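You operate a simulated robot arm through the tools that you are given. There is no shell and no other tool. Be economical: measure what you need, move in short steps, check, and stop when the job is done.

You are at the controls of a simulated two-armed robot. One attempt, no reset.

Task
Fill the red mug with meal to its dark band and stand it on the round mat.
Fine: at the meal hopper's spout; nothing spilt, shutter shut again; leave the small green wheel; the other mug stays empty. Set down upright: what you pick out.

The check looks at the end state, three seconds after you hand in, the way a careful person would. Anything else that was tipped, shoved, dropped, spilled or broken makes it a failure.

Robot
Two 7-joint arms with two-finger parallel grippers on one trunk, on a base that drives. Base frame: it is fixed to the floor where the robot stands at the start and does not move with it; the origin is under the middle of the robot, x ahead of it, y to its left, z up; the surface under the hand at the start is at about z = 82. Lengths are in cm, angles in rad, forces in N, time in s.
The left shoulder is at the start at [7, 16.3, 117], the right one opposite. With the tool pointing down near the work surface each hand reaches from about 38 to 88 cm from the robot's upright axis, wherever it stands, measured 20 degrees to its own side. Places, roughly: blue pads [60, 10, 90]; small green wheel [60, -30, 90]; spout shutter [50, 10, 110]; top of the round mat [50, -20, 80]. Payload 3.43 kg a hand.
The tool frame of a hand sits at the grasp point between the pads (the TCP): z along the fingers, y along the line on which they close. The tips reach 3.4 cm beyond it. The gripper opens to 12.8 cm. The fingers are 2.4 cm wide and 1.2 cm thick; the gripper's body (4.8 by 13 cm) begins 9.6 cm behind the TCP.
Orientation is that of the tool frame in the base frame, as a unit quaternion [x, y, z, w]. With the fingers straight down and closing along the base's y, the tool's x points along the base's -x, its y along +y and its z along -z.

Tools
- The arms move only by the tool play_rows. It takes "left_commands", "right_commands" or both (then of equal length, played together; a hand with none holds still); each is a list of rows, each a list of 7 numbers: the shift along the tool's x, y, z in cm, then the turn, a rotation vector about the tool's x, y, z in rad, then the opening in per cent of the stroke, from 0 (shut) to 100 (fully open). In form: [[dx, dy, dz, wx, wy, wz, claw], ...]. A call has 1 to 8 rows; each row shifts and turns the commanded pose from where the row before left it, along the tool's axes as they then stand. A row lasts 0.2 s, in which the tool goes at most 5 cm and 0.15 rad; a call with a longer step from one row to the next is refused whole, and so is a gripper value outside its range. A pose out of reach is approached as far as the arm can. The call stops where the force on the tool passes 40 N (or 10 N more than at its start, if that is more) or the arm is blocked; 0.2 s more then pass. Each finger travels about 15.3 cm/s and halts on what it meets, pressing with about 31 N; the grip force reading is that of the motor and also rises with nothing between the fingers. The clock runs only during rows and for 0.2 s after the last one: add rows that do not move to give the fingers time. The reply holds the time, the measured pose of the TCP, the force on the tool along the base axes, the opening and the grip force, in the units named above and with some noise, with the torque about the TCP (base axes, N m) and any sound that the robot's microphone picked up.
- Cameras (640 x 400 px; columns grow to the right, rows downward): "scene" is now at [14.14, 1.25, 140.26]; the picture's right is [0.14, -0.99, 0.00], its down [-0.52, -0.07, -0.85] and it looks along [0.85, 0.12, -0.52] (base axes); focal length 235 px, centre (320, 200). "left" rides on the left gripper at [7.6, 1.1, -16] in its tool frame; the picture's right is [-0.15, 0.99, 0.00], its down [-0.88, -0.13, -0.46] and it looks along [-0.45, -0.07, 0.89] (tool axes); focal length 234 px, centre (320, 200). "right" rides on the right gripper at [7.6, -1.1, -16] in its tool frame; the picture's right is [0.15, 0.99, 0.00], its down [-0.88, 0.13, -0.46] and it looks along [-0.45, 0.07, 0.89] (tool axes); focal length 234 px, centre (320, 200). There is no depth. A picture from a camera that has moved, and an enlarged one, comes with that camera's place and axes in the base frame and with its lens.
- camera(camera): a new picture of that camera. The clock stands still meanwhile.
- slide_trunk(by): slides the trunk up (or, below 0, down) by that many cm; the arms and the scene camera ride with it, the base frame stays. It gives what a move gives, with no picture.
- drive_base(legs): drives the robot by 1 to 6 legs, each [ahead, left, turn to the left] in cm, cm and rad, along the robot's own axes; the way and the turn of a leg run together, so that a leg with both is an arc; at most 150 cm and 3.142 rad a leg. The arms and the cameras ride along, it lands a little off, and it stops where it bumps. It gives what a move gives.
- pan_tilt(pan, tilt): turns the head with the scene camera to pan (to the left, within 1.501 rad either way) and tilt (down, from -0.506 to 1.204), counted from straight ahead of the robot. It gives what a move gives.
- inspect(camera, box): a new picture of the part [left, top, right, bottom] of that camera's present view, enlarged. The clock stands still meanwhile.
- sign_off(): hands the job in; it is judged then, once.

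Go step by step. Nothing tells you exact positions but the pictures and the camera data: compare them with the known pose of the tool, close in by small moves and look again before you grip or let go. The budget is 120 turns and 88 pictures, counting those below and the enlarged ones. Unless the task says otherwise, let go and move clear before handing in, and close with one line.

The tools are called as a command line: name --argument value ..., lists and objects as JSON in quotes. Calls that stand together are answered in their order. play_rows: Moves the arms, as the interface text tells. Its arguments: {"type":"object","properties":{"left_commands":{"type":"array"},"right_commands":{"type":"array"}},"required":[]} The other tools are called the same way: slide_trunk (by) slides the trunk up or down; drive_base (legs) drives the base; pan_tilt (pan, tilt) turns the head that bears the scene camera; camera (camera) takes a picture; inspect (camera, box) takes an enlarged picture of a part of a camera's view; sign_off () hands the job in.

At the start:

```text
t: 0.0
left_position: [37.21, 23.86, 127.59]
left_tool_rot: [0.001, 1.0, -0.001, -0.001]
left_force: [0.4, -0.1, -0.2]
left_ft_torque: [-0.02, 0.01, 0.03]
left_finger_gap: 12.79
left_grasp_force: 0.0
right_position: [50.99, -11.74, 129.66]
right_tool_rot: [0.0, 1.0, 0.001, 0.0]
right_force: [0.0, 0.6, -0.6]
right_ft_torque: [0.03, 0.01, -0.03]
right_finger_gap: 12.81
right_grasp_force: 0.1
trunk travel left (down, up): [-65.0, 29.0]
robot x, y, heading: [0.32, 0.31, 0.001]
head pan, tilt: [0.143, 0.546]
```

scene: 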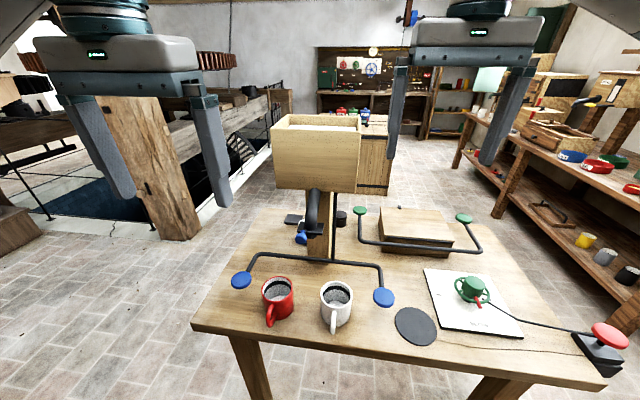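
right: 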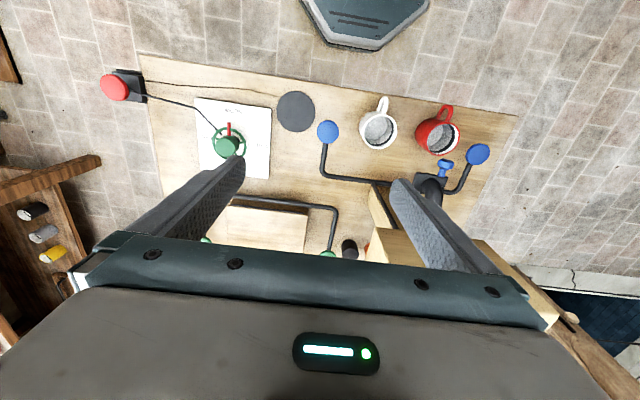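
left: 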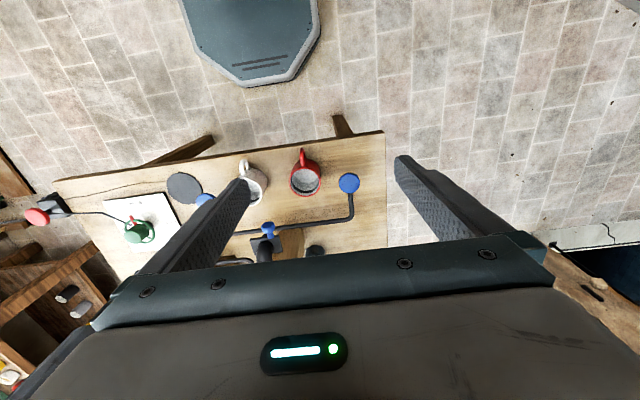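

The table holds a hopper with a spout, a red and a white mug, a bar with blue pads and another with green pads, the green wheel and the mat. I'll look closer at the hopper, shutter and mugs before moving.

inspect --camera "scene" --box '[220, 180, 420, 340]'

inspect --camera "right" --box '[270, 70, 530, 270]'

inspect --camera "left" --box '[150, 130, 390, 280]'

inspect --camera "scene" --box '[340, 180, 640, 380]'

```text
2.50 times, centred on (320, 260) of scene
camera zoom: at [14.14, 1.25, 140.26], right [0.14, -0.99, 0.0], down [-0.52, -0.07, -0.85], along [0.85, 0.12, -0.52], focal length 588 px, centre (320, 50)
```

zoom: 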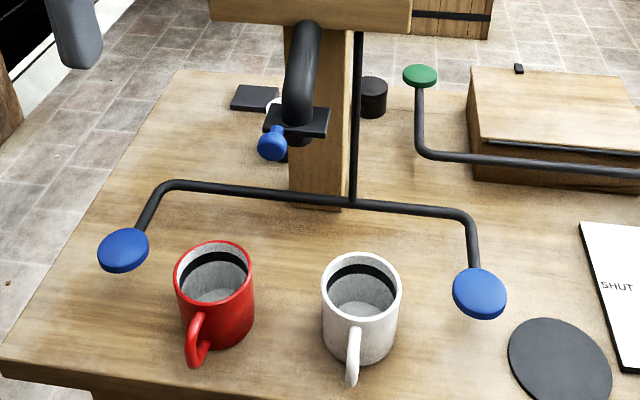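

```text
2.00 times, centred on (400, 170) of right
camera zoom: at [43.25, -12.8, 145.76], right [-0.14, 0.99, 0.0], down [0.88, 0.13, 0.46], along [0.45, 0.07, -0.89], focal length 468 px, centre (160, 260)
```

zoom: 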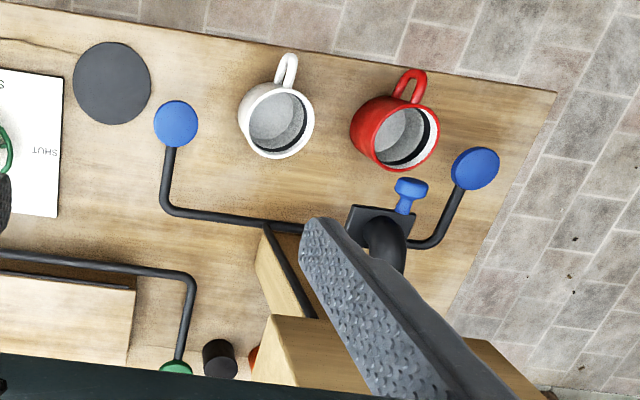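

```text
2.67 times, centred on (270, 205) of left
camera zoom: at [29.71, 24.93, 143.51], right [0.15, 0.99, 0.0], down [0.88, -0.13, 0.46], along [0.45, -0.07, -0.89], focal length 624 px, centre (453, 187)
```

zoom: 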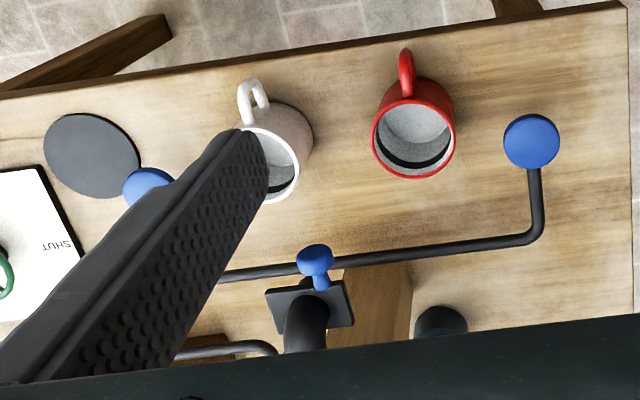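

```text
2.00 times, centred on (490, 280) of scene
camera zoom: at [14.14, 1.25, 140.26], right [0.14, -0.99, 0.0], down [-0.52, -0.07, -0.85], along [0.85, 0.12, -0.52], focal length 470 px, centre (-20, 40)
```

zoom: 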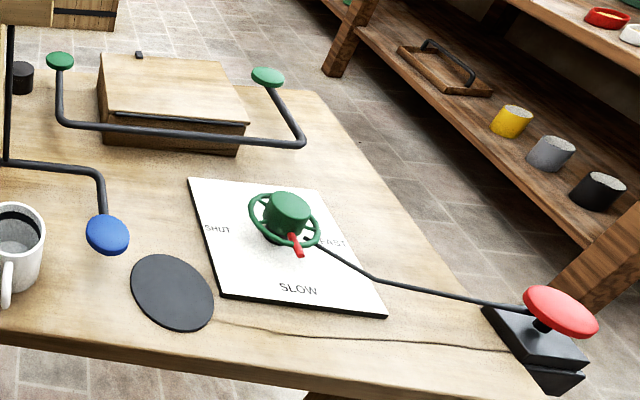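

The blue knob sits at about (53,11,106) and the blue pads at about (53,28) and (53,-9), z 90. I need to know how the shutter works, so I'll take closer zooms of the spout and the bar's linkage.

inspect --camera "scene" --box '[265, 105, 365, 270]'

inspect --camera "scene" --box '[340, 195, 500, 295]'

```text
2.42 times, centred on (315, 188) of scene
camera zoom: at [14.14, 1.25, 140.26], right [0.14, -0.99, 0.0], down [-0.52, -0.07, -0.85], along [0.85, 0.12, -0.52], focal length 570 px, centre (332, 230)
```

zoom: 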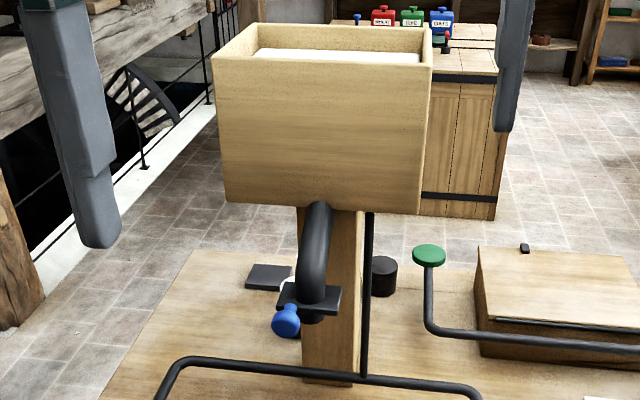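

```text
4.00 times, centred on (420, 245) of scene
camera zoom: at [14.14, 1.25, 140.26], right [0.14, -0.99, 0.0], down [-0.52, -0.07, -0.85], along [0.85, 0.12, -0.52], focal length 941 px, centre (-80, 20)
```

zoom: 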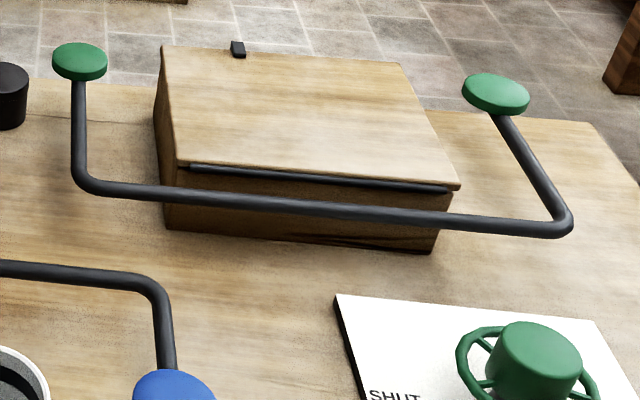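

The shutter plate with its knob faces the robot and the blue bar links by a rod to the hopper, but I can't yet see how the shutter moves. I'll turn the left hand to horizontal, pointing forward, so its camera looks at the spout from low down.

play_rows --left_commands '[[0, 0, 1, 0, -0.15, 0, 100], [0, 0, 1, 0, -0.15, 0, 100], [0, 0, 1, 0, -0.15, 0, 100], [0, 0, 1, 0, -0.15, 0, 100], [0, 0, 1, 0, -0.15, 0, 100], [0, 0, 1, 0, -0.15, 0, 100], [0, 0, 1, 0, -0.15, 0, 100], [0, 0, 1, 0, -0.15, 0, 100]]'

play_rows --left_commands '[[2, 0, 0, 0, -0.123, 0, 100], [2, 0, 0, 0, -0.123, 0, 100], [2, 0, 0, 0, -0.124, 0, 100], [2, 0, 0, 0, 0, 0, 100], [2, 0, 0, 0, 0, 0, 100]]'

camera --camera "left"

```text
t: 1.8
left_position: [49.32, 23.53, 132.04]
left_tool_rot: [0.0, 0.826, 0.0, 0.564]
left_force: [0.1, 0.6, 0.2]
left_ft_torque: [0.01, 0.01, -0.02]
left_finger_gap: 12.81
left_grasp_force: 0.1
left hand out of reach, approached as far as the arm can: row 5, 6, 7, 8
right_position: [50.79, -11.7, 129.55]
right_tool_rot: [0.0, 1.0, 0.002, 0.0]
right_force: [0.1, 0.2, -0.8]
right_ft_torque: [0.01, 0.03, -0.02]
right_finger_gap: 12.79
right_grasp_force: 0.1
trunk travel left (down, up): [-65.0, 29.0]
robot x, y, heading: [0.01, 0.21, 0.001]
head pan, tilt: [0.143, 0.546]
```

```text
t: 3.0
left_position: [58.29, 23.4, 131.14]
left_tool_rot: [0.0, 0.708, -0.001, 0.706]
left_force: [0.7, 0.7, 0.1]
left_ft_torque: [-0.01, 0.0, 0.01]
left_finger_gap: 12.8
left_grasp_force: 0.0
left hand out of reach, approached as far as the arm can: row 1, 2, 3, 4, 5
right_position: [50.89, -11.89, 129.66]
right_tool_rot: [0.0, 1.0, 0.001, 0.0]
right_force: [-0.1, 0.1, 0.6]
right_ft_torque: [-0.03, 0.05, -0.02]
right_finger_gap: 12.82
right_grasp_force: 0.0
trunk travel left (down, up): [-65.0, 29.0]
robot x, y, heading: [-0.0, 0.76, -0.007]
head pan, tilt: [0.143, 0.546]
```

```text
78 pictures are left
camera left: at [42.41, 24.57, 123.72], right [0.0, 0.99, 0.14], down [-0.45, -0.13, 0.88], along [0.89, -0.07, 0.45], focal length 234 px, centre (320, 200)
```

left: 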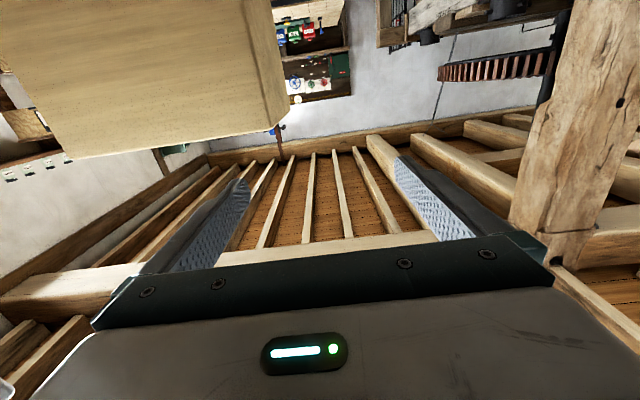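

Horizontal reach needs more room, so I'll back the base 25 cm and then lower the left hand to look at the spout from the front.

drive_base --legs '[[-25, 0, 0]]'

play_rows --left_commands '[[4, 0, 0, 0, 0, 0, 100], [4, 0, 0, 0, 0, 0, 100], [4, 0, 0, 0, 0, 0, 100], [4, 0, 0, 0, 0, 0, 100], [4, 0, 0, 0, 0, 0, 100], [4, 0, 0, 0, 0, 0, 100]]'

camera --camera "left"

camera --camera "scene"

```text
t: 4.8
left_position: [33.51, 23.37, 131.31]
left_tool_rot: [0.001, 0.709, -0.002, 0.705]
left_force: [-0.6, 0.7, 0.2]
left_ft_torque: [-0.02, 0.04, 0.03]
left_finger_gap: 12.81
left_grasp_force: 0.1
right_position: [26.0, -11.74, 129.62]
right_tool_rot: [0.001, 1.0, 0.002, 0.0]
right_force: [0.0, 0.0, -0.6]
right_ft_torque: [-0.03, -0.03, 0.0]
right_finger_gap: 12.8
right_grasp_force: 0.1
trunk travel left (down, up): [-65.0, 29.0]
robot x, y, heading: [-24.93, -0.21, -0.001]
head pan, tilt: [0.143, 0.546]
```

```text
t: 6.2
left_position: [35.59, 23.08, 126.08]
left_tool_rot: [0.0, 0.709, -0.001, 0.705]
left_force: [0.0, -0.3, 0.7]
left_ft_torque: [-0.01, -0.01, 0.01]
left_finger_gap: 12.79
left_grasp_force: 0.1
left hand out of reach, approached as far as the arm can: row 1, 2, 3, 4, 5, 6
right_position: [25.81, -11.76, 129.78]
right_tool_rot: [0.001, 1.0, 0.0, 0.0]
right_force: [-0.4, -0.1, -0.2]
right_ft_torque: [0.04, -0.01, -0.02]
right_finger_gap: 12.79
right_grasp_force: 0.2
trunk travel left (down, up): [-65.0, 29.0]
robot x, y, heading: [-24.58, -0.1, 0.002]
head pan, tilt: [0.143, 0.546]
```

```text
77 pictures are left
camera left: at [19.66, 24.35, 118.52], right [0.0, 0.99, 0.14], down [-0.45, -0.13, 0.88], along [0.89, -0.07, 0.45], focal length 234 px, centre (320, 200)
```

left: 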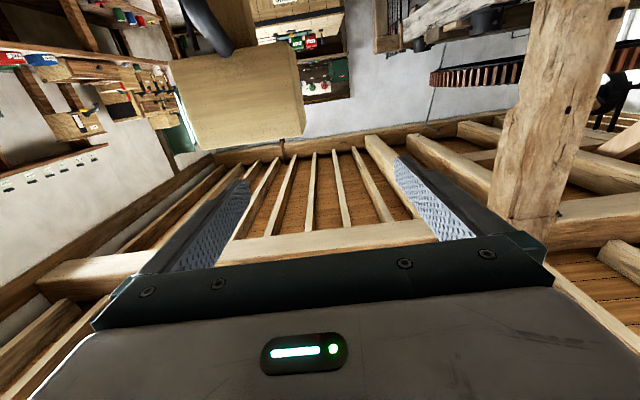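

```text
76 pictures are left
camera scene: at [-10.71, 1.24, 140.25], right [0.14, -0.99, 0.0], down [-0.52, -0.07, -0.85], along [0.85, 0.12, -0.52], focal length 235 px, centre (320, 200)
```

scene: 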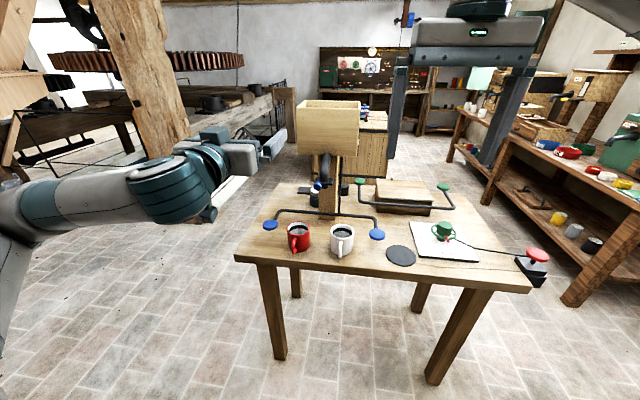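

I'll lower the trunk by 25 cm, since both hands are in front of the table, to bring the hand and cameras to spout height.

slide_trunk --by -25

camera --camera "left"

camera --camera "scene"

```text
t: 8.8
left_position: [35.49, 23.12, 101.04]
left_tool_rot: [0.0, 0.708, -0.001, 0.706]
left_force: [-0.2, 0.0, 0.2]
left_ft_torque: [0.01, 0.01, -0.04]
left_finger_gap: 12.8
left_grasp_force: 0.1
right_position: [25.98, -11.7, 104.72]
right_tool_rot: [0.0, 1.0, 0.001, 0.0]
right_force: [-0.2, -0.1, -0.1]
right_ft_torque: [0.0, 0.01, 0.02]
right_finger_gap: 12.8
right_grasp_force: 0.1
trunk travel left (down, up): [-40.0, 54.0]
robot x, y, heading: [-24.87, 0.11, -0.004]
head pan, tilt: [0.143, 0.546]
```

```text
75 pictures are left
camera left: at [19.62, 24.35, 93.54], right [0.0, 0.99, 0.14], down [-0.45, -0.13, 0.88], along [0.89, -0.07, 0.45], focal length 234 px, centre (320, 200)
```

left: 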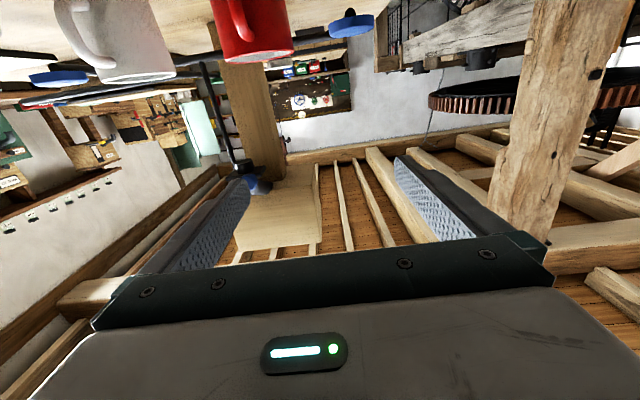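

```text
74 pictures are left
camera scene: at [-10.75, 1.24, 115.26], right [0.14, -0.99, 0.0], down [-0.52, -0.07, -0.85], along [0.85, 0.12, -0.52], focal length 235 px, centre (320, 200)
```

scene: 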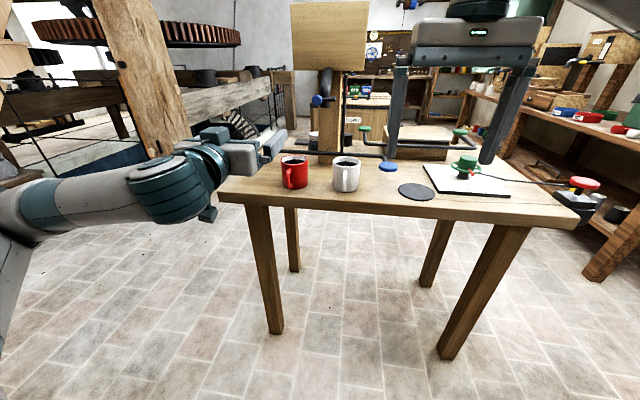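

inspect --camera "scene" --box '[260, 50, 420, 210]'

inspect --camera "left" --box '[170, 0, 390, 200]'

```text
2.50 times, centred on (340, 130) of scene
camera zoom: at [-10.75, 1.24, 115.26], right [0.14, -0.99, 0.0], down [-0.52, -0.07, -0.85], along [0.85, 0.12, -0.52], focal length 588 px, centre (270, 375)
```

zoom: 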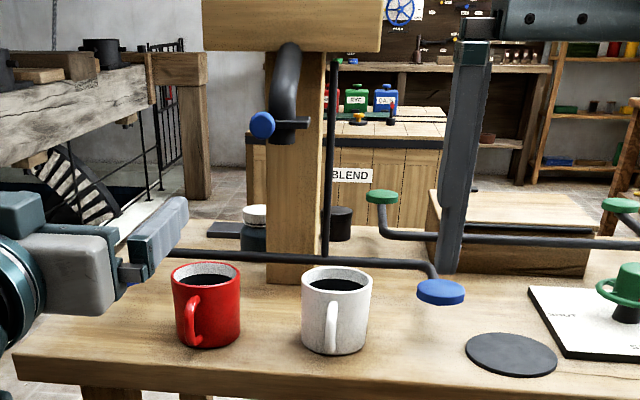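

```text
2.00 times, centred on (280, 100) of left
camera zoom: at [19.62, 24.35, 93.54], right [0.0, 0.99, 0.14], down [-0.45, -0.13, 0.88], along [0.89, -0.07, 0.45], focal length 468 px, centre (400, 400)
```

zoom: 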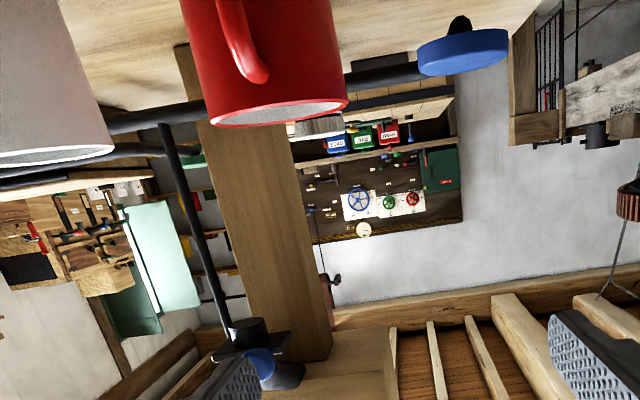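

The mug looks to be about 8.2 cm wide and 8.5 tall, centred near (53,17.4), with the spout outlet near (57,9.5,104). I plan to hold the mug under the spout before touching any control, gripping it from the front with the left hand pitched slightly down, so I'll move to a pre-grasp now.

play_rows --left_commands '[[0, -1.9, 0, 0, 0.117, 0, 100], [0, -1.9, 0, 0, 0.117, 0, 100], [0, -1.9, 0, 0, 0.116, 0, 100], [2.3, 0, 2.43, 0, 0, 0, 100], [2.3, 0, 2.43, 0, 0, 0, 100], [2.3, 0, 2.43, 0, 0, 0, 100]]'

camera --camera "left"

camera --camera "scene"

```text
t: 10.2
left_position: [40.14, 17.68, 91.94]
left_tool_rot: [0.0, 0.82, -0.001, 0.572]
left_force: [0.4, 0.2, -1.3]
left_ft_torque: [-0.04, -0.02, 0.02]
left_finger_gap: 12.83
left_grasp_force: 0.1
right_position: [26.02, -11.75, 104.69]
right_tool_rot: [0.001, 1.0, 0.0, 0.0]
right_force: [-0.1, 0.1, 0.1]
right_ft_torque: [0.0, 0.05, 0.0]
right_finger_gap: 12.79
right_grasp_force: 0.0
trunk travel left (down, up): [-40.0, 54.0]
robot x, y, heading: [-24.68, -0.09, -0.002]
head pan, tilt: [0.143, 0.546]
```

```text
71 pictures are left
camera left: at [22.55, 18.84, 90.5], right [0.05, 0.99, 0.14], down [-0.12, -0.13, 0.98], along [0.99, -0.07, 0.11], focal length 234 px, centre (320, 200)
```

left: 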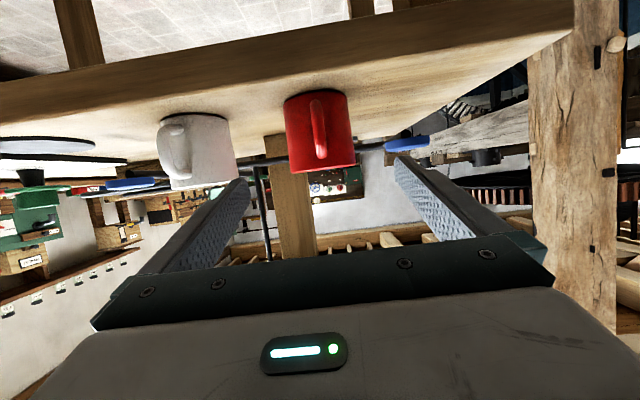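

```text
70 pictures are left
camera scene: at [-10.67, 1.29, 115.25], right [0.14, -0.99, 0.0], down [-0.52, -0.07, -0.85], along [0.84, 0.12, -0.52], focal length 235 px, centre (320, 200)
```

scene: 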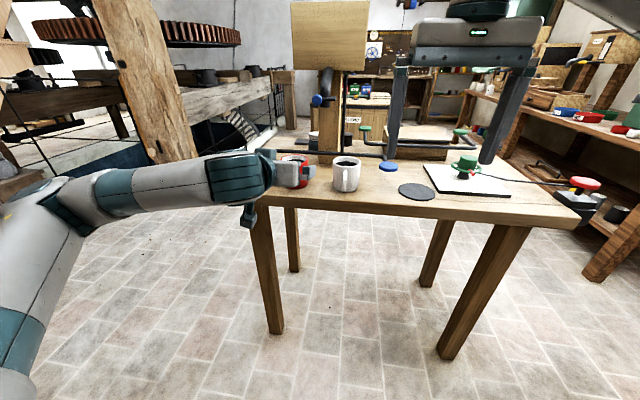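

The hand is aligned in y with the mug (about 17.65) at the planned pitch. I'll advance around it with the fingers fully open and look again.

play_rows --left_commands '[[0.2, 0, 3.3, 0, 0, 0, 100], [0.2, 0, 3.3, 0, 0, 0, 100], [0.2, 0, 3.3, 0, 0, 0, 100]]'

camera --camera "left"

inspect --camera "scene" --box '[230, 110, 390, 210]'

```text
t: 11.0
left_position: [49.17, 17.39, 88.1]
left_tool_rot: [0.001, 0.821, -0.001, 0.572]
left_force: [0.4, -0.7, 0.0]
left_ft_torque: [-0.03, 0.02, -0.02]
left_finger_gap: 12.79
left_grasp_force: 0.0
right_position: [25.97, -11.76, 104.63]
right_tool_rot: [0.001, 1.0, 0.002, 0.0]
right_force: [0.9, -0.4, 0.0]
right_ft_torque: [-0.03, 0.01, 0.01]
right_finger_gap: 12.81
right_grasp_force: 0.0
trunk travel left (down, up): [-40.0, 54.0]
robot x, y, heading: [-24.92, -0.11, -0.003]
head pan, tilt: [0.143, 0.546]
```

```text
69 pictures are left
camera left: at [31.62, 18.62, 86.54], right [0.05, 0.99, 0.14], down [-0.12, -0.13, 0.98], along [0.99, -0.07, 0.11], focal length 234 px, centre (320, 200)
```

left: 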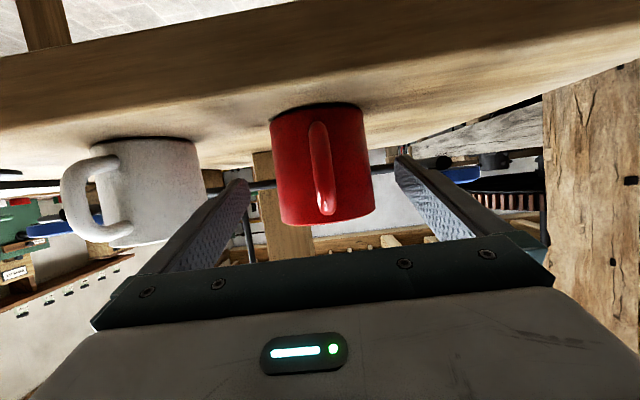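

```text
4.00 times, centred on (310, 160) of scene
camera zoom: at [-10.66, 1.25, 115.25], right [0.14, -0.99, 0.0], down [-0.52, -0.07, -0.85], along [0.84, 0.12, -0.52], focal length 941 px, centre (360, 360)
```

zoom: 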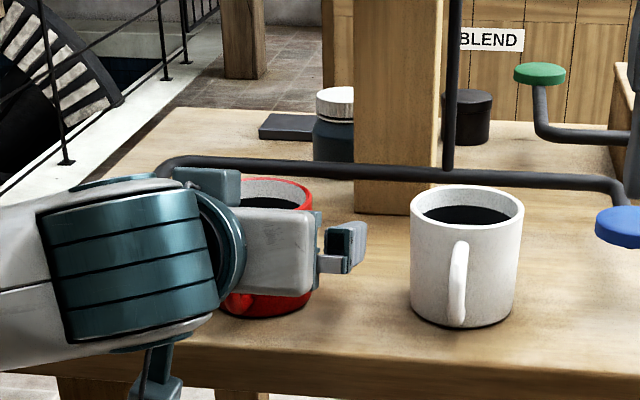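

The mug is centred between the fingers; I'll advance 4 cm more and narrow the fingers to just outside the mug's width.

play_rows --left_commands '[[0.1, 0, 2.05, 0, 0, 0, 100], [0.1, 0, 2.05, 0, 0, 0, 100], [0, 0, 0, 0, 0, 0, 80], [0, 0, 0, 0, 0, 0, 80]]'

camera --camera "left"

```text
t: 12.0
left_position: [52.77, 17.23, 86.44]
left_tool_rot: [0.001, 0.821, -0.002, 0.572]
left_force: [-0.3, 0.0, 0.4]
left_ft_torque: [0.0, 0.01, 0.02]
left_finger_gap: 10.26
left_grasp_force: 0.1
right_position: [25.89, -11.74, 104.78]
right_tool_rot: [0.001, 1.0, 0.001, 0.001]
right_force: [0.5, 0.3, 1.2]
right_ft_torque: [0.02, 0.02, 0.0]
right_finger_gap: 12.82
right_grasp_force: 0.2
trunk travel left (down, up): [-40.0, 54.0]
robot x, y, heading: [-24.61, 0.2, 0.001]
head pan, tilt: [0.143, 0.546]
```

```text
67 pictures are left
camera left: at [35.26, 18.52, 84.9], right [0.05, 0.99, 0.14], down [-0.12, -0.13, 0.98], along [0.99, -0.07, 0.11], focal length 234 px, centre (320, 200)
```

left: 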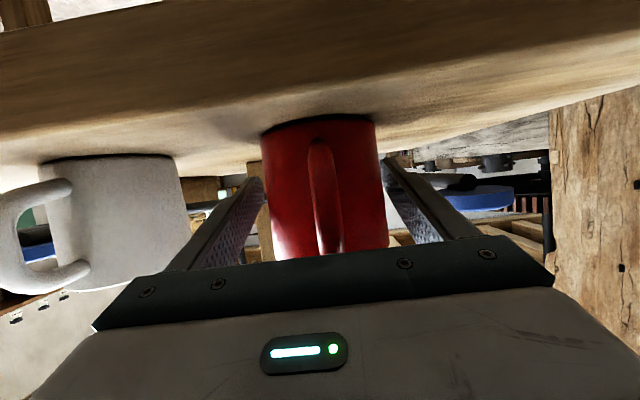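

Both fingertips straddle the mug evenly. I'll close in steps and check the gap.

play_rows --left_commands '[[0, 0, 0, 0, 0, 0, 72], [0, 0, 0, 0, 0, 0, 66], [0, 0, 0, 0, 0, 0, 60], [0, 0, 0, 0, 0, 0, 40], [0, 0, 0, 0, 0, 0, 20], [0, 0, 0, 0, 0, 0, 0]]'

camera --camera "left"

```text
t: 13.4
left_position: [52.99, 17.27, 86.53]
left_tool_rot: [0.001, 0.821, -0.002, 0.571]
left_force: [0.0, 0.3, 0.7]
left_ft_torque: [-0.06, 0.04, -0.04]
left_finger_gap: 7.67
left_grasp_force: 30.8
right_position: [25.91, -11.74, 104.8]
right_tool_rot: [0.0, 1.0, 0.001, 0.0]
right_force: [-0.3, -0.2, 0.9]
right_ft_torque: [0.03, 0.0, 0.01]
right_finger_gap: 12.81
right_grasp_force: 0.1
trunk travel left (down, up): [-40.0, 54.0]
robot x, y, heading: [-24.86, 0.27, -0.004]
head pan, tilt: [0.143, 0.546]
```

```text
66 pictures are left
camera left: at [35.24, 18.52, 84.93], right [0.05, 0.99, 0.14], down [-0.12, -0.13, 0.98], along [0.99, -0.07, 0.11], focal length 234 px, centre (320, 200)
```

left: 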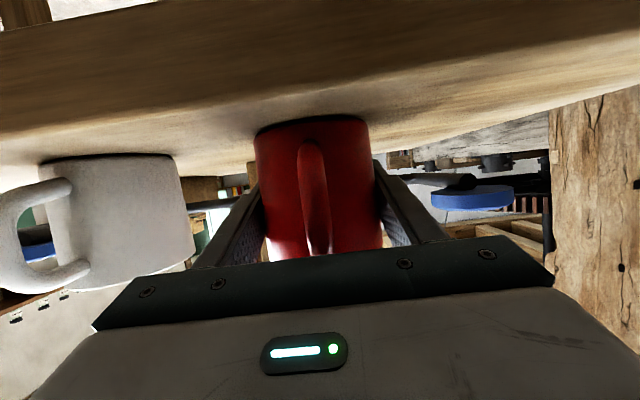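

Gripped at 7.7 cm. I'll lift 5 cm straight up and check that it holds level, then take new views of the spout.

play_rows --left_commands '[[-0.94, 0, -0.345, 0, 0, 0, 0], [-1.88, 0, -0.69, 0, 0, 0, 0], [-1.88, 0, -0.69, 0, 0, 0, 0]]'

camera --camera "left"

inspect --camera "scene" --box '[250, 60, 410, 210]'

```text
t: 14.2
left_position: [52.88, 17.26, 91.57]
left_tool_rot: [0.001, 0.821, -0.001, 0.571]
left_force: [0.0, -1.0, 2.4]
left_ft_torque: [-0.01, -0.06, 0.0]
left_finger_gap: 0.0
left_grasp_force: 31.1
right_position: [25.89, -11.83, 104.8]
right_tool_rot: [0.001, 1.0, 0.001, 0.0]
right_force: [-1.0, 0.7, -0.3]
right_ft_torque: [-0.01, 0.01, -0.02]
right_finger_gap: 12.84
right_grasp_force: 0.1
trunk travel left (down, up): [-40.0, 54.0]
robot x, y, heading: [-24.85, 0.22, -0.003]
head pan, tilt: [0.143, 0.546]
```

```text
65 pictures are left
camera left: at [35.25, 18.49, 89.99], right [0.05, 0.99, 0.14], down [-0.12, -0.13, 0.98], along [0.99, -0.07, 0.11], focal length 234 px, centre (320, 200)
```

left: 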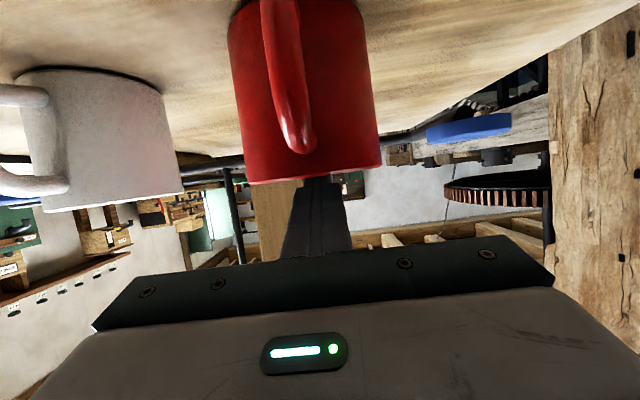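

```text
2.67 times, centred on (330, 135) of scene
camera zoom: at [-10.81, 1.2, 115.27], right [0.14, -0.99, 0.0], down [-0.51, -0.07, -0.85], along [0.85, 0.12, -0.52], focal length 627 px, centre (293, 373)
```

zoom: 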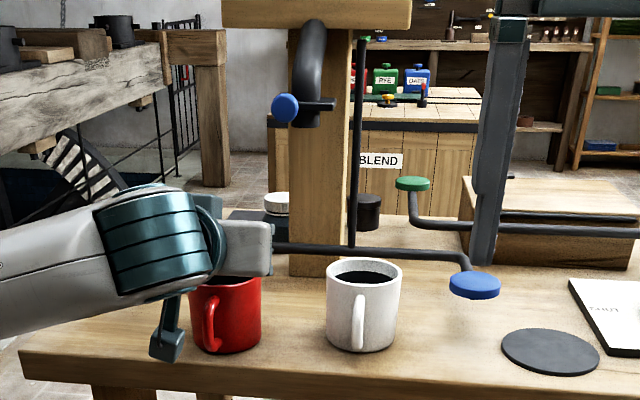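

The mug slipped out at the lift: it is still standing upright, shifted about 2 cm toward me, so I had gripped behind its widest point. I'll open up, settle nearer to me at the mug's true centre and check before closing.

play_rows --left_commands '[[0, 0, 0, 0, 0, 0, 100], [0, 0, 0, 0, 0, 0, 100], [0, 0, 0, 0, 0, 0, 100], [2.0, 0, -0.7, 0, 0, 0, 100], [2.0, 0, -0.7, 0, 0, 0, 100], [2.0, 0, -0.7, 0, 0, 0, 100]]'

camera --camera "left"

inspect --camera "scene" --box '[230, 110, 390, 210]'

```text
t: 15.6
left_position: [48.82, 17.4, 86.61]
left_tool_rot: [0.0, 0.821, -0.001, 0.571]
left_force: [-0.4, -1.3, 0.1]
left_ft_torque: [0.0, 0.0, 0.0]
left_finger_gap: 12.8
left_grasp_force: 0.1
right_position: [25.81, -11.85, 104.63]
right_tool_rot: [0.001, 1.0, 0.001, 0.0]
right_force: [0.3, 0.7, -1.2]
right_ft_torque: [0.02, 0.04, 0.0]
right_finger_gap: 12.8
right_grasp_force: 0.1
trunk travel left (down, up): [-40.0, 54.0]
robot x, y, heading: [-24.65, -0.1, -0.005]
head pan, tilt: [0.143, 0.546]
```

```text
63 pictures are left
camera left: at [31.31, 18.55, 84.95], right [0.05, 0.99, 0.14], down [-0.12, -0.13, 0.98], along [0.99, -0.07, 0.11], focal length 234 px, centre (320, 200)
```

left: 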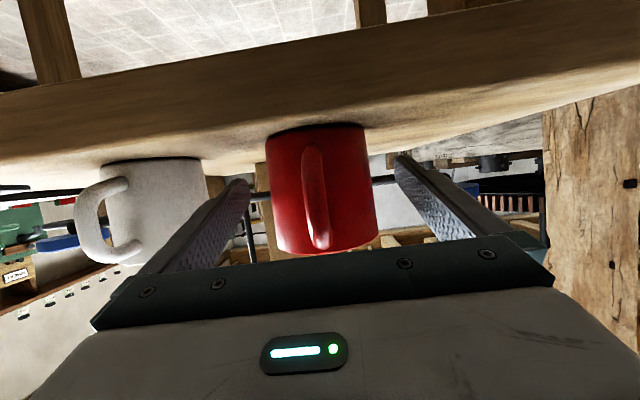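

```text
4.00 times, centred on (310, 160) of scene
camera zoom: at [-10.73, 1.26, 115.26], right [0.14, -0.99, 0.0], down [-0.52, -0.07, -0.85], along [0.85, 0.12, -0.52], focal length 941 px, centre (360, 360)
```

zoom: 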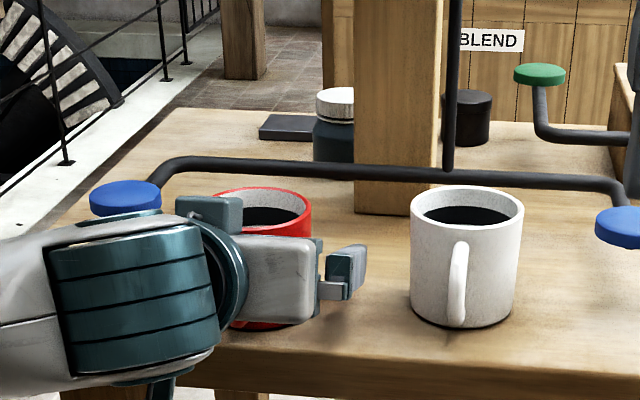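

The mug's centre is now about (49.3,17.4), half a centimetre ahead of the TCP and within the pads. I'll close gently in steps.

play_rows --left_commands '[[0, 0, 0, 0, 0, 0, 80], [0, 0, 0, 0, 0, 0, 70], [0, 0, 0, 0, 0, 0, 65], [0, 0, 0, 0, 0, 0, 60], [0, 0, 0, 0, 0, 0, 40], [0, 0, 0, 0, 0, 0, 10], [0, 0, 0, 0, 0, 0, 0]]'

play_rows --left_commands '[[-0.47, 0, -0.17, 0, 0, 0, 0], [-0.47, 0, -0.17, 0, 0, 0, 0], [0, 0, 0, 0, 0, 0, 0]]'

camera --camera "left"

```text
t: 17.2
left_position: [48.89, 17.2, 86.48]
left_tool_rot: [0.0, 0.821, -0.001, 0.572]
left_force: [0.0, -0.4, -0.3]
left_ft_torque: [-0.01, 0.0, -0.01]
left_finger_gap: 7.64
left_grasp_force: 30.8
right_position: [25.86, -11.8, 104.72]
right_tool_rot: [0.001, 1.0, 0.001, 0.0]
right_force: [-0.6, -0.5, 0.0]
right_ft_torque: [0.0, 0.04, -0.02]
right_finger_gap: 12.81
right_grasp_force: 0.2
trunk travel left (down, up): [-40.0, 54.0]
robot x, y, heading: [-24.85, 0.24, -0.001]
head pan, tilt: [0.143, 0.546]
```

```text
t: 18.0
left_position: [48.87, 17.24, 87.53]
left_tool_rot: [0.001, 0.821, -0.002, 0.571]
left_force: [0.4, 0.7, -1.6]
left_ft_torque: [-0.01, 0.02, -0.03]
left_finger_gap: 7.64
left_grasp_force: 30.9
right_position: [25.96, -11.7, 104.71]
right_tool_rot: [0.001, 1.0, 0.002, 0.0]
right_force: [1.0, 1.3, 0.5]
right_ft_torque: [0.01, 0.02, 0.0]
right_finger_gap: 12.79
right_grasp_force: 0.0
trunk travel left (down, up): [-40.0, 54.0]
robot x, y, heading: [-24.72, -0.42, 0.002]
head pan, tilt: [0.143, 0.546]
```

```text
61 pictures are left
camera left: at [31.36, 18.54, 85.96], right [0.05, 0.99, 0.14], down [-0.12, -0.13, 0.98], along [0.99, -0.07, 0.11], focal length 234 px, centre (320, 200)
```

left: 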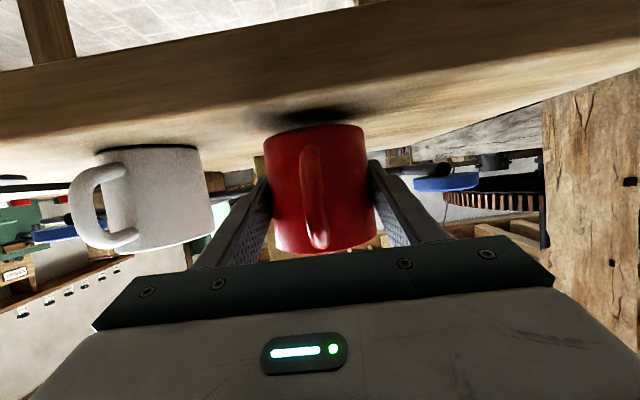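

The mug lifts, but the same gap as last time suggests its centre is slightly behind the pads. I'll set it back down, move back 1 cm and grip more deeply.

play_rows --left_commands '[[0.47, 0, 0.17, 0, 0, 0, 0], [0.5, 0, 0.18, 0, 0, 0, 0], [0, 0, 0, 0, 0, 0, 66], [0, 0, 0, 0, 0, 0, 80], [0, 0, 0, 0, 0, 0, 80], [0, 0, -0.6, 0, 0, 0, 80], [0, 0, -0.6, 0, 0, 0, 80]]'

play_rows --left_commands '[[0, 0, 0, 0, 0, 0, 70], [0, 0, 0, 0, 0, 0, 65], [0, 0, 0, 0, 0, 0, 60], [0, 0, 0, 0, 0, 0, 40], [0, 0, 0, 0, 0, 0, 10], [0, 0, 0, 0, 0, 0, 0]]'

play_rows --left_commands '[[-0.47, 0, -0.17, 0, 0, 0, 0], [-0.47, 0, -0.17, 0, 0, 0, 0], [-0.94, 0, -0.34, 0, 0, 0, 0], [-0.94, 0, -0.34, 0, 0, 0, 0]]'

camera --camera "left"

```text
t: 19.6
left_position: [47.73, 17.34, 86.87]
left_tool_rot: [0.0, 0.821, -0.001, 0.572]
left_force: [-0.1, -0.1, -0.2]
left_ft_torque: [-0.01, -0.02, 0.02]
left_finger_gap: 10.22
left_grasp_force: 0.0
right_position: [25.93, -11.79, 104.74]
right_tool_rot: [0.001, 1.0, 0.001, 0.0]
right_force: [0.7, 0.0, -0.6]
right_ft_torque: [0.02, 0.0, -0.01]
right_finger_gap: 12.79
right_grasp_force: 0.0
trunk travel left (down, up): [-40.0, 54.0]
robot x, y, heading: [-24.67, 0.2, -0.007]
head pan, tilt: [0.143, 0.546]
```

```text
t: 21.0
left_position: [47.77, 17.34, 86.88]
left_tool_rot: [0.001, 0.821, -0.002, 0.571]
left_force: [-0.3, 0.7, 0.8]
left_ft_torque: [-0.02, 0.0, 0.0]
left_finger_gap: 7.6
left_grasp_force: 30.9
right_position: [26.03, -11.87, 104.65]
right_tool_rot: [0.001, 1.0, 0.001, 0.0]
right_force: [-0.5, 0.3, -1.1]
right_ft_torque: [-0.02, 0.0, -0.02]
right_finger_gap: 12.79
right_grasp_force: 0.1
trunk travel left (down, up): [-40.0, 54.0]
robot x, y, heading: [-25.03, -0.12, -0.006]
head pan, tilt: [0.143, 0.546]
```

```text
t: 22.0
left_position: [47.65, 17.43, 89.75]
left_tool_rot: [0.0, 0.821, -0.001, 0.572]
left_force: [-0.6, 0.0, -1.3]
left_ft_torque: [-0.03, 0.0, -0.03]
left_finger_gap: 7.6
left_grasp_force: 31.3
right_position: [25.93, -11.82, 104.68]
right_tool_rot: [0.001, 1.0, 0.0, 0.0]
right_force: [0.0, -0.1, -0.2]
right_ft_torque: [0.0, 0.0, 0.02]
right_finger_gap: 12.81
right_grasp_force: 0.0
trunk travel left (down, up): [-40.0, 54.0]
robot x, y, heading: [-24.88, 0.12, 0.001]
head pan, tilt: [0.143, 0.546]
```

```text
60 pictures are left
camera left: at [30.12, 18.62, 88.36], right [0.05, 0.99, 0.14], down [-0.12, -0.13, 0.98], along [0.99, -0.07, 0.11], focal length 234 px, centre (320, 200)
```

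left: 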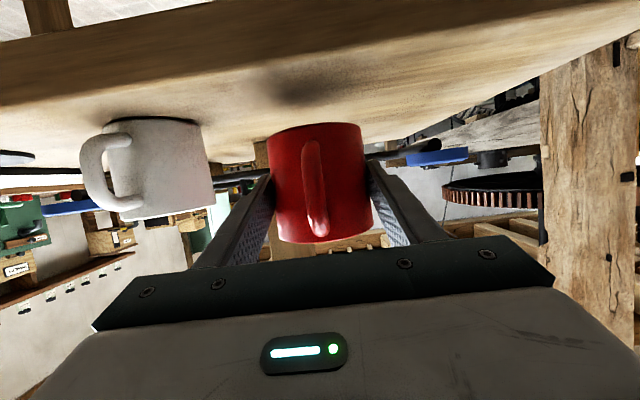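

The mug is held firmly this time. I'll raise it to about rim z 99 and shift over to y 9.5 in front of the spout, then look.

play_rows --left_commands '[[-1.4, 0, -0.5, 0, 0, 0, 0], [-1.5, 0, -0.55, 0, 0, 0, 0], [-1.5, 0, -0.55, 0, 0, 0, 0], [-1.5, 0, -0.55, 0, 0, 0, 0], [0, -2, 0, 0, 0, 0, 0], [0, -2, 0, 0, 0, 0, 0], [0, -2, 0, 0, 0, 0, 0], [0, -2, 0, 0, 0, 0, 0]]'

camera --camera "left"

inspect --camera "scene" --box '[240, 60, 400, 210]'

```text
t: 23.8
left_position: [47.83, 9.4, 96.33]
left_tool_rot: [0.0, 0.821, -0.001, 0.571]
left_force: [0.1, 0.0, -0.6]
left_ft_torque: [-0.01, 0.02, 0.02]
left_finger_gap: 7.6
left_grasp_force: 31.5
right_position: [26.03, -11.88, 104.67]
right_tool_rot: [0.001, 1.0, 0.001, 0.0]
right_force: [-0.5, 0.5, 0.2]
right_ft_torque: [0.02, 0.0, -0.01]
right_finger_gap: 12.8
right_grasp_force: 0.1
trunk travel left (down, up): [-40.0, 54.0]
robot x, y, heading: [-24.74, 0.29, -0.007]
head pan, tilt: [0.143, 0.546]
```

```text
59 pictures are left
camera left: at [30.22, 10.64, 94.64], right [0.05, 0.99, 0.14], down [-0.12, -0.13, 0.98], along [0.99, -0.07, 0.11], focal length 234 px, centre (320, 200)
```

left: 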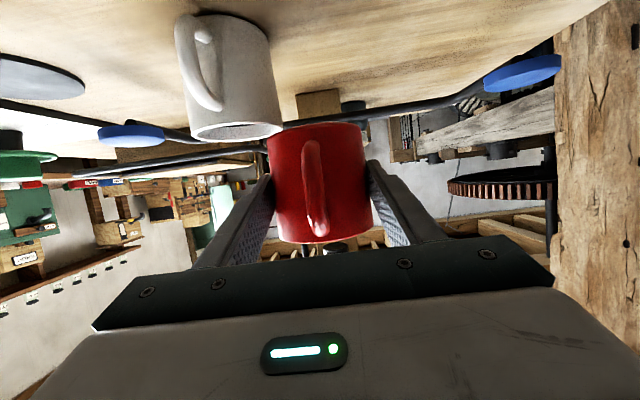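

```text
2.67 times, centred on (320, 135) of scene
camera zoom: at [-10.71, 1.18, 115.25], right [0.14, -0.99, 0.0], down [-0.52, -0.07, -0.85], along [0.85, 0.12, -0.52], focal length 627 px, centre (320, 373)
```

zoom: 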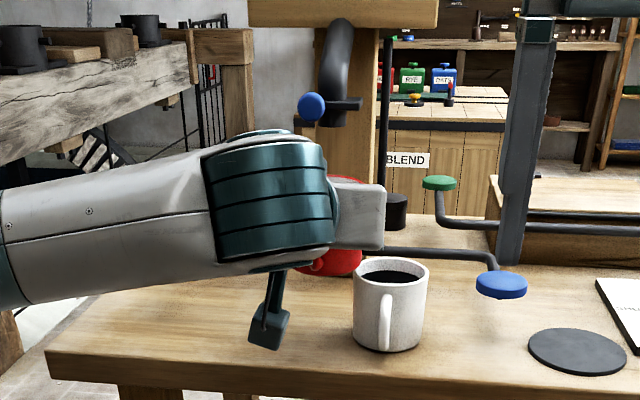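

The outlet resolves to about (57.3, 9.7, 103.5). I'll bring the mug centre below it with the rim about 2 cm under.

play_rows --left_commands '[[-0.89, 0.06, 1.42, 0, 0, 0, 0], [-0.89, 0.06, 1.42, 0, 0, 0, 0], [-0.89, 0.06, 1.42, 0, 0, 0, 0], [-0.89, 0.06, 1.42, 0, 0, 0, 0], [-0.89, 0.06, 1.42, 0, 0, 0, 0]]'

camera --camera "left"

inspect --camera "scene" --box '[270, 60, 390, 160]'

```text
t: 25.0
left_position: [56.06, 9.64, 97.89]
left_tool_rot: [0.0, 0.82, 0.0, 0.572]
left_force: [-0.8, 0.2, -1.0]
left_ft_torque: [0.0, 0.02, -0.06]
left_finger_gap: 7.62
left_grasp_force: 30.9
right_position: [25.99, -11.74, 104.76]
right_tool_rot: [0.001, 1.0, 0.001, 0.0]
right_force: [0.3, 0.2, -0.5]
right_ft_torque: [0.01, 0.01, 0.01]
right_finger_gap: 12.8
right_grasp_force: 0.1
trunk travel left (down, up): [-40.0, 54.0]
robot x, y, heading: [-24.61, -0.1, -0.005]
head pan, tilt: [0.143, 0.546]
```

```text
57 pictures are left
camera left: at [38.44, 10.94, 96.36], right [0.05, 0.99, 0.14], down [-0.12, -0.13, 0.98], along [0.99, -0.07, 0.11], focal length 234 px, centre (320, 200)
```

left: 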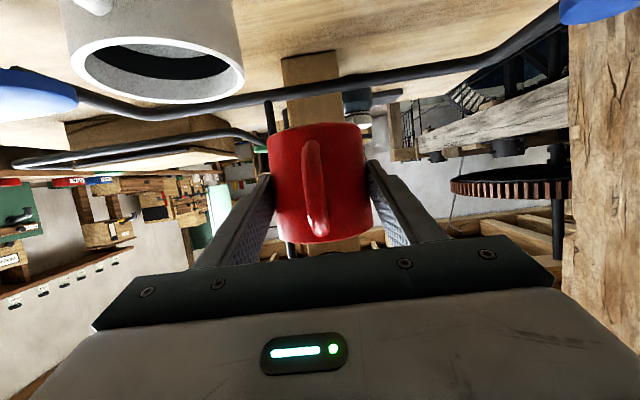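

```text
4.00 times, centred on (330, 110) of scene
camera zoom: at [-10.69, 1.23, 115.25], right [0.14, -0.99, 0.0], down [-0.52, -0.07, -0.85], along [0.85, 0.12, -0.52], focal length 941 px, centre (280, 560)
```

zoom: 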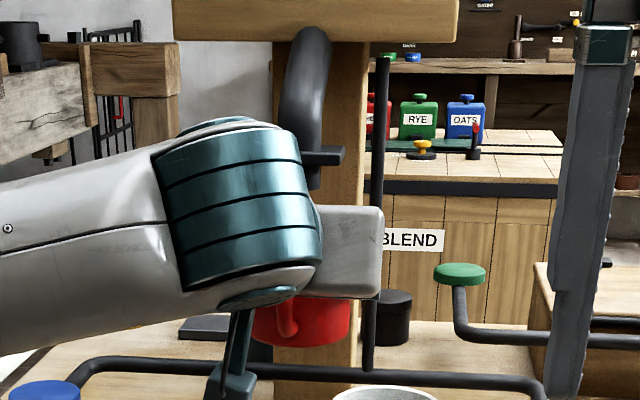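

The mug sits under the outlet. Now I'll bring the right hand near, yawed and pitched so its camera looks at the shutter and into the mug.

play_rows --right_commands '[[-3, -0.3, -2.5, 0, 0, 0, 100], [-3, -0.3, -2.5, 0, 0, 0, 100], [-3, -0.3, -2.5, 0, 0, 0, 100], [-3, -0.3, -2.5, 0, 0, 0, 100], [0, 0, 0, 0, 0, -0.15, 100], [0, 0, 0, 0, 0, -0.15, 100], [0, 0, 0, 0, 0, -0.15, 100], [0, 0, 0, 0, 0, -0.15, 100]]'

play_rows --right_commands '[[0, 0, 0, 0, 0, -0.15, 100], [0, 0, 0, 0, -0.14, 0, 100], [0, 0, 0, 0, -0.14, 0, 100], [0, 0, 0, 0, -0.14, 0, 100]]'

camera --camera "right"

```text
t: 26.8
left_position: [55.94, 9.62, 98.03]
left_tool_rot: [0.001, 0.82, -0.001, 0.572]
left_force: [0.9, 0.2, -1.0]
left_ft_torque: [-0.01, 0.02, 0.1]
left_finger_gap: 7.59
left_grasp_force: 30.9
right_position: [36.85, -12.98, 113.66]
right_tool_rot: [-0.294, 0.956, 0.002, 0.0]
right_force: [0.3, 0.8, -0.4]
right_ft_torque: [0.05, -0.03, 0.01]
right_finger_gap: 12.76
right_grasp_force: 0.0
right hand out of reach, approached as far as the arm can: row 8
trunk travel left (down, up): [-40.0, 54.0]
robot x, y, heading: [-24.9, -0.05, -0.006]
head pan, tilt: [0.143, 0.546]
```

```text
t: 27.8
left_position: [55.92, 9.48, 98.02]
left_tool_rot: [0.001, 0.821, -0.001, 0.571]
left_force: [0.4, -0.7, -1.3]
left_ft_torque: [-0.04, 0.04, 0.02]
left_finger_gap: 7.59
left_grasp_force: 31.2
right_position: [34.81, -12.25, 112.0]
right_tool_rot: [-0.357, 0.91, 0.077, 0.195]
right_force: [-0.2, -0.3, 0.4]
right_ft_torque: [0.0, 0.0, 0.0]
right_finger_gap: 12.81
right_grasp_force: 0.2
right hand out of reach, approached as far as the arm can: row 1
trunk travel left (down, up): [-40.0, 54.0]
robot x, y, heading: [-24.89, -0.02, 0.004]
head pan, tilt: [0.143, 0.546]
```

```text
55 pictures are left
camera right: at [25.76, -22.24, 123.46], right [-0.77, 0.64, -0.06], down [0.36, 0.51, 0.78], along [0.52, 0.58, -0.63], focal length 234 px, centre (320, 200)
```

right: 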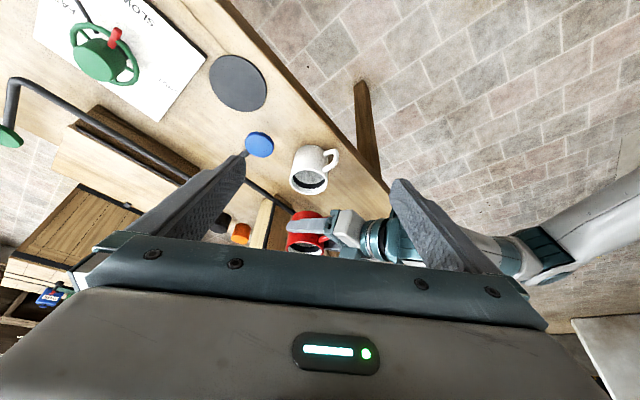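

The view is useful but too low; I'll pitch the right hand up more and look again.

play_rows --right_commands '[[0, 0, 1, 0, -0.14, 0, 100], [0, 0, 1, 0, -0.14, 0, 100], [0, 0, 1, 0, -0.14, 0, 100], [0, 0, 1, 0, 0, 0, 100]]'

camera --camera "right"

```text
t: 28.8
left_position: [55.95, 9.81, 97.97]
left_tool_rot: [0.0, 0.821, -0.001, 0.571]
left_force: [-0.1, 0.1, -0.6]
left_ft_torque: [0.02, 0.01, -0.04]
left_finger_gap: 7.61
left_grasp_force: 30.9
right_position: [36.57, -10.47, 108.73]
right_tool_rot: [-0.332, 0.85, 0.149, 0.38]
right_force: [-0.2, 0.5, 1.0]
right_ft_torque: [-0.01, -0.02, -0.02]
right_finger_gap: 12.79
right_grasp_force: 0.0
trunk travel left (down, up): [-40.0, 54.0]
robot x, y, heading: [-24.61, -0.38, -0.003]
head pan, tilt: [0.143, 0.546]
```

```text
54 pictures are left
camera right: at [24.92, -22.77, 113.79], right [-0.74, 0.66, -0.11], down [0.09, 0.26, 0.96], along [0.66, 0.7, -0.26], focal length 234 px, centre (320, 200)
```

right: 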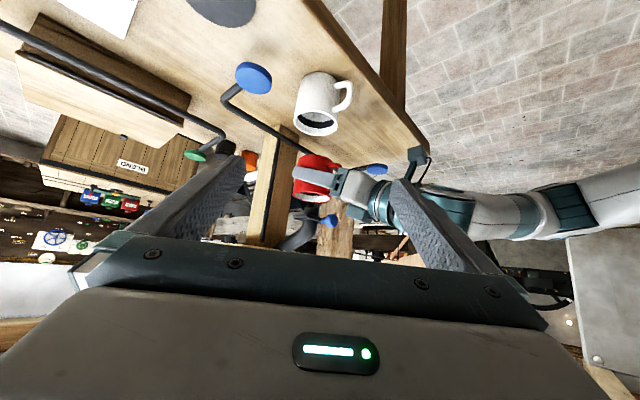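

inspect --camera "right" --box '[220, 130, 380, 260]'

```text
3.08 times, centred on (300, 195) of right
camera zoom: at [24.92, -22.77, 113.79], right [-0.74, 0.66, -0.11], down [0.09, 0.26, 0.96], along [0.66, 0.7, -0.26], focal length 720 px, centre (382, 215)
```

zoom: 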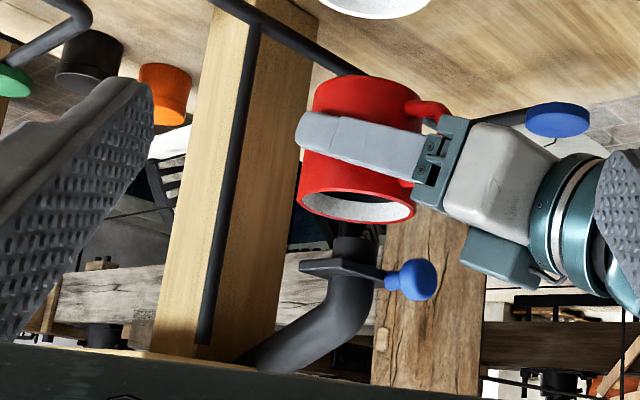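

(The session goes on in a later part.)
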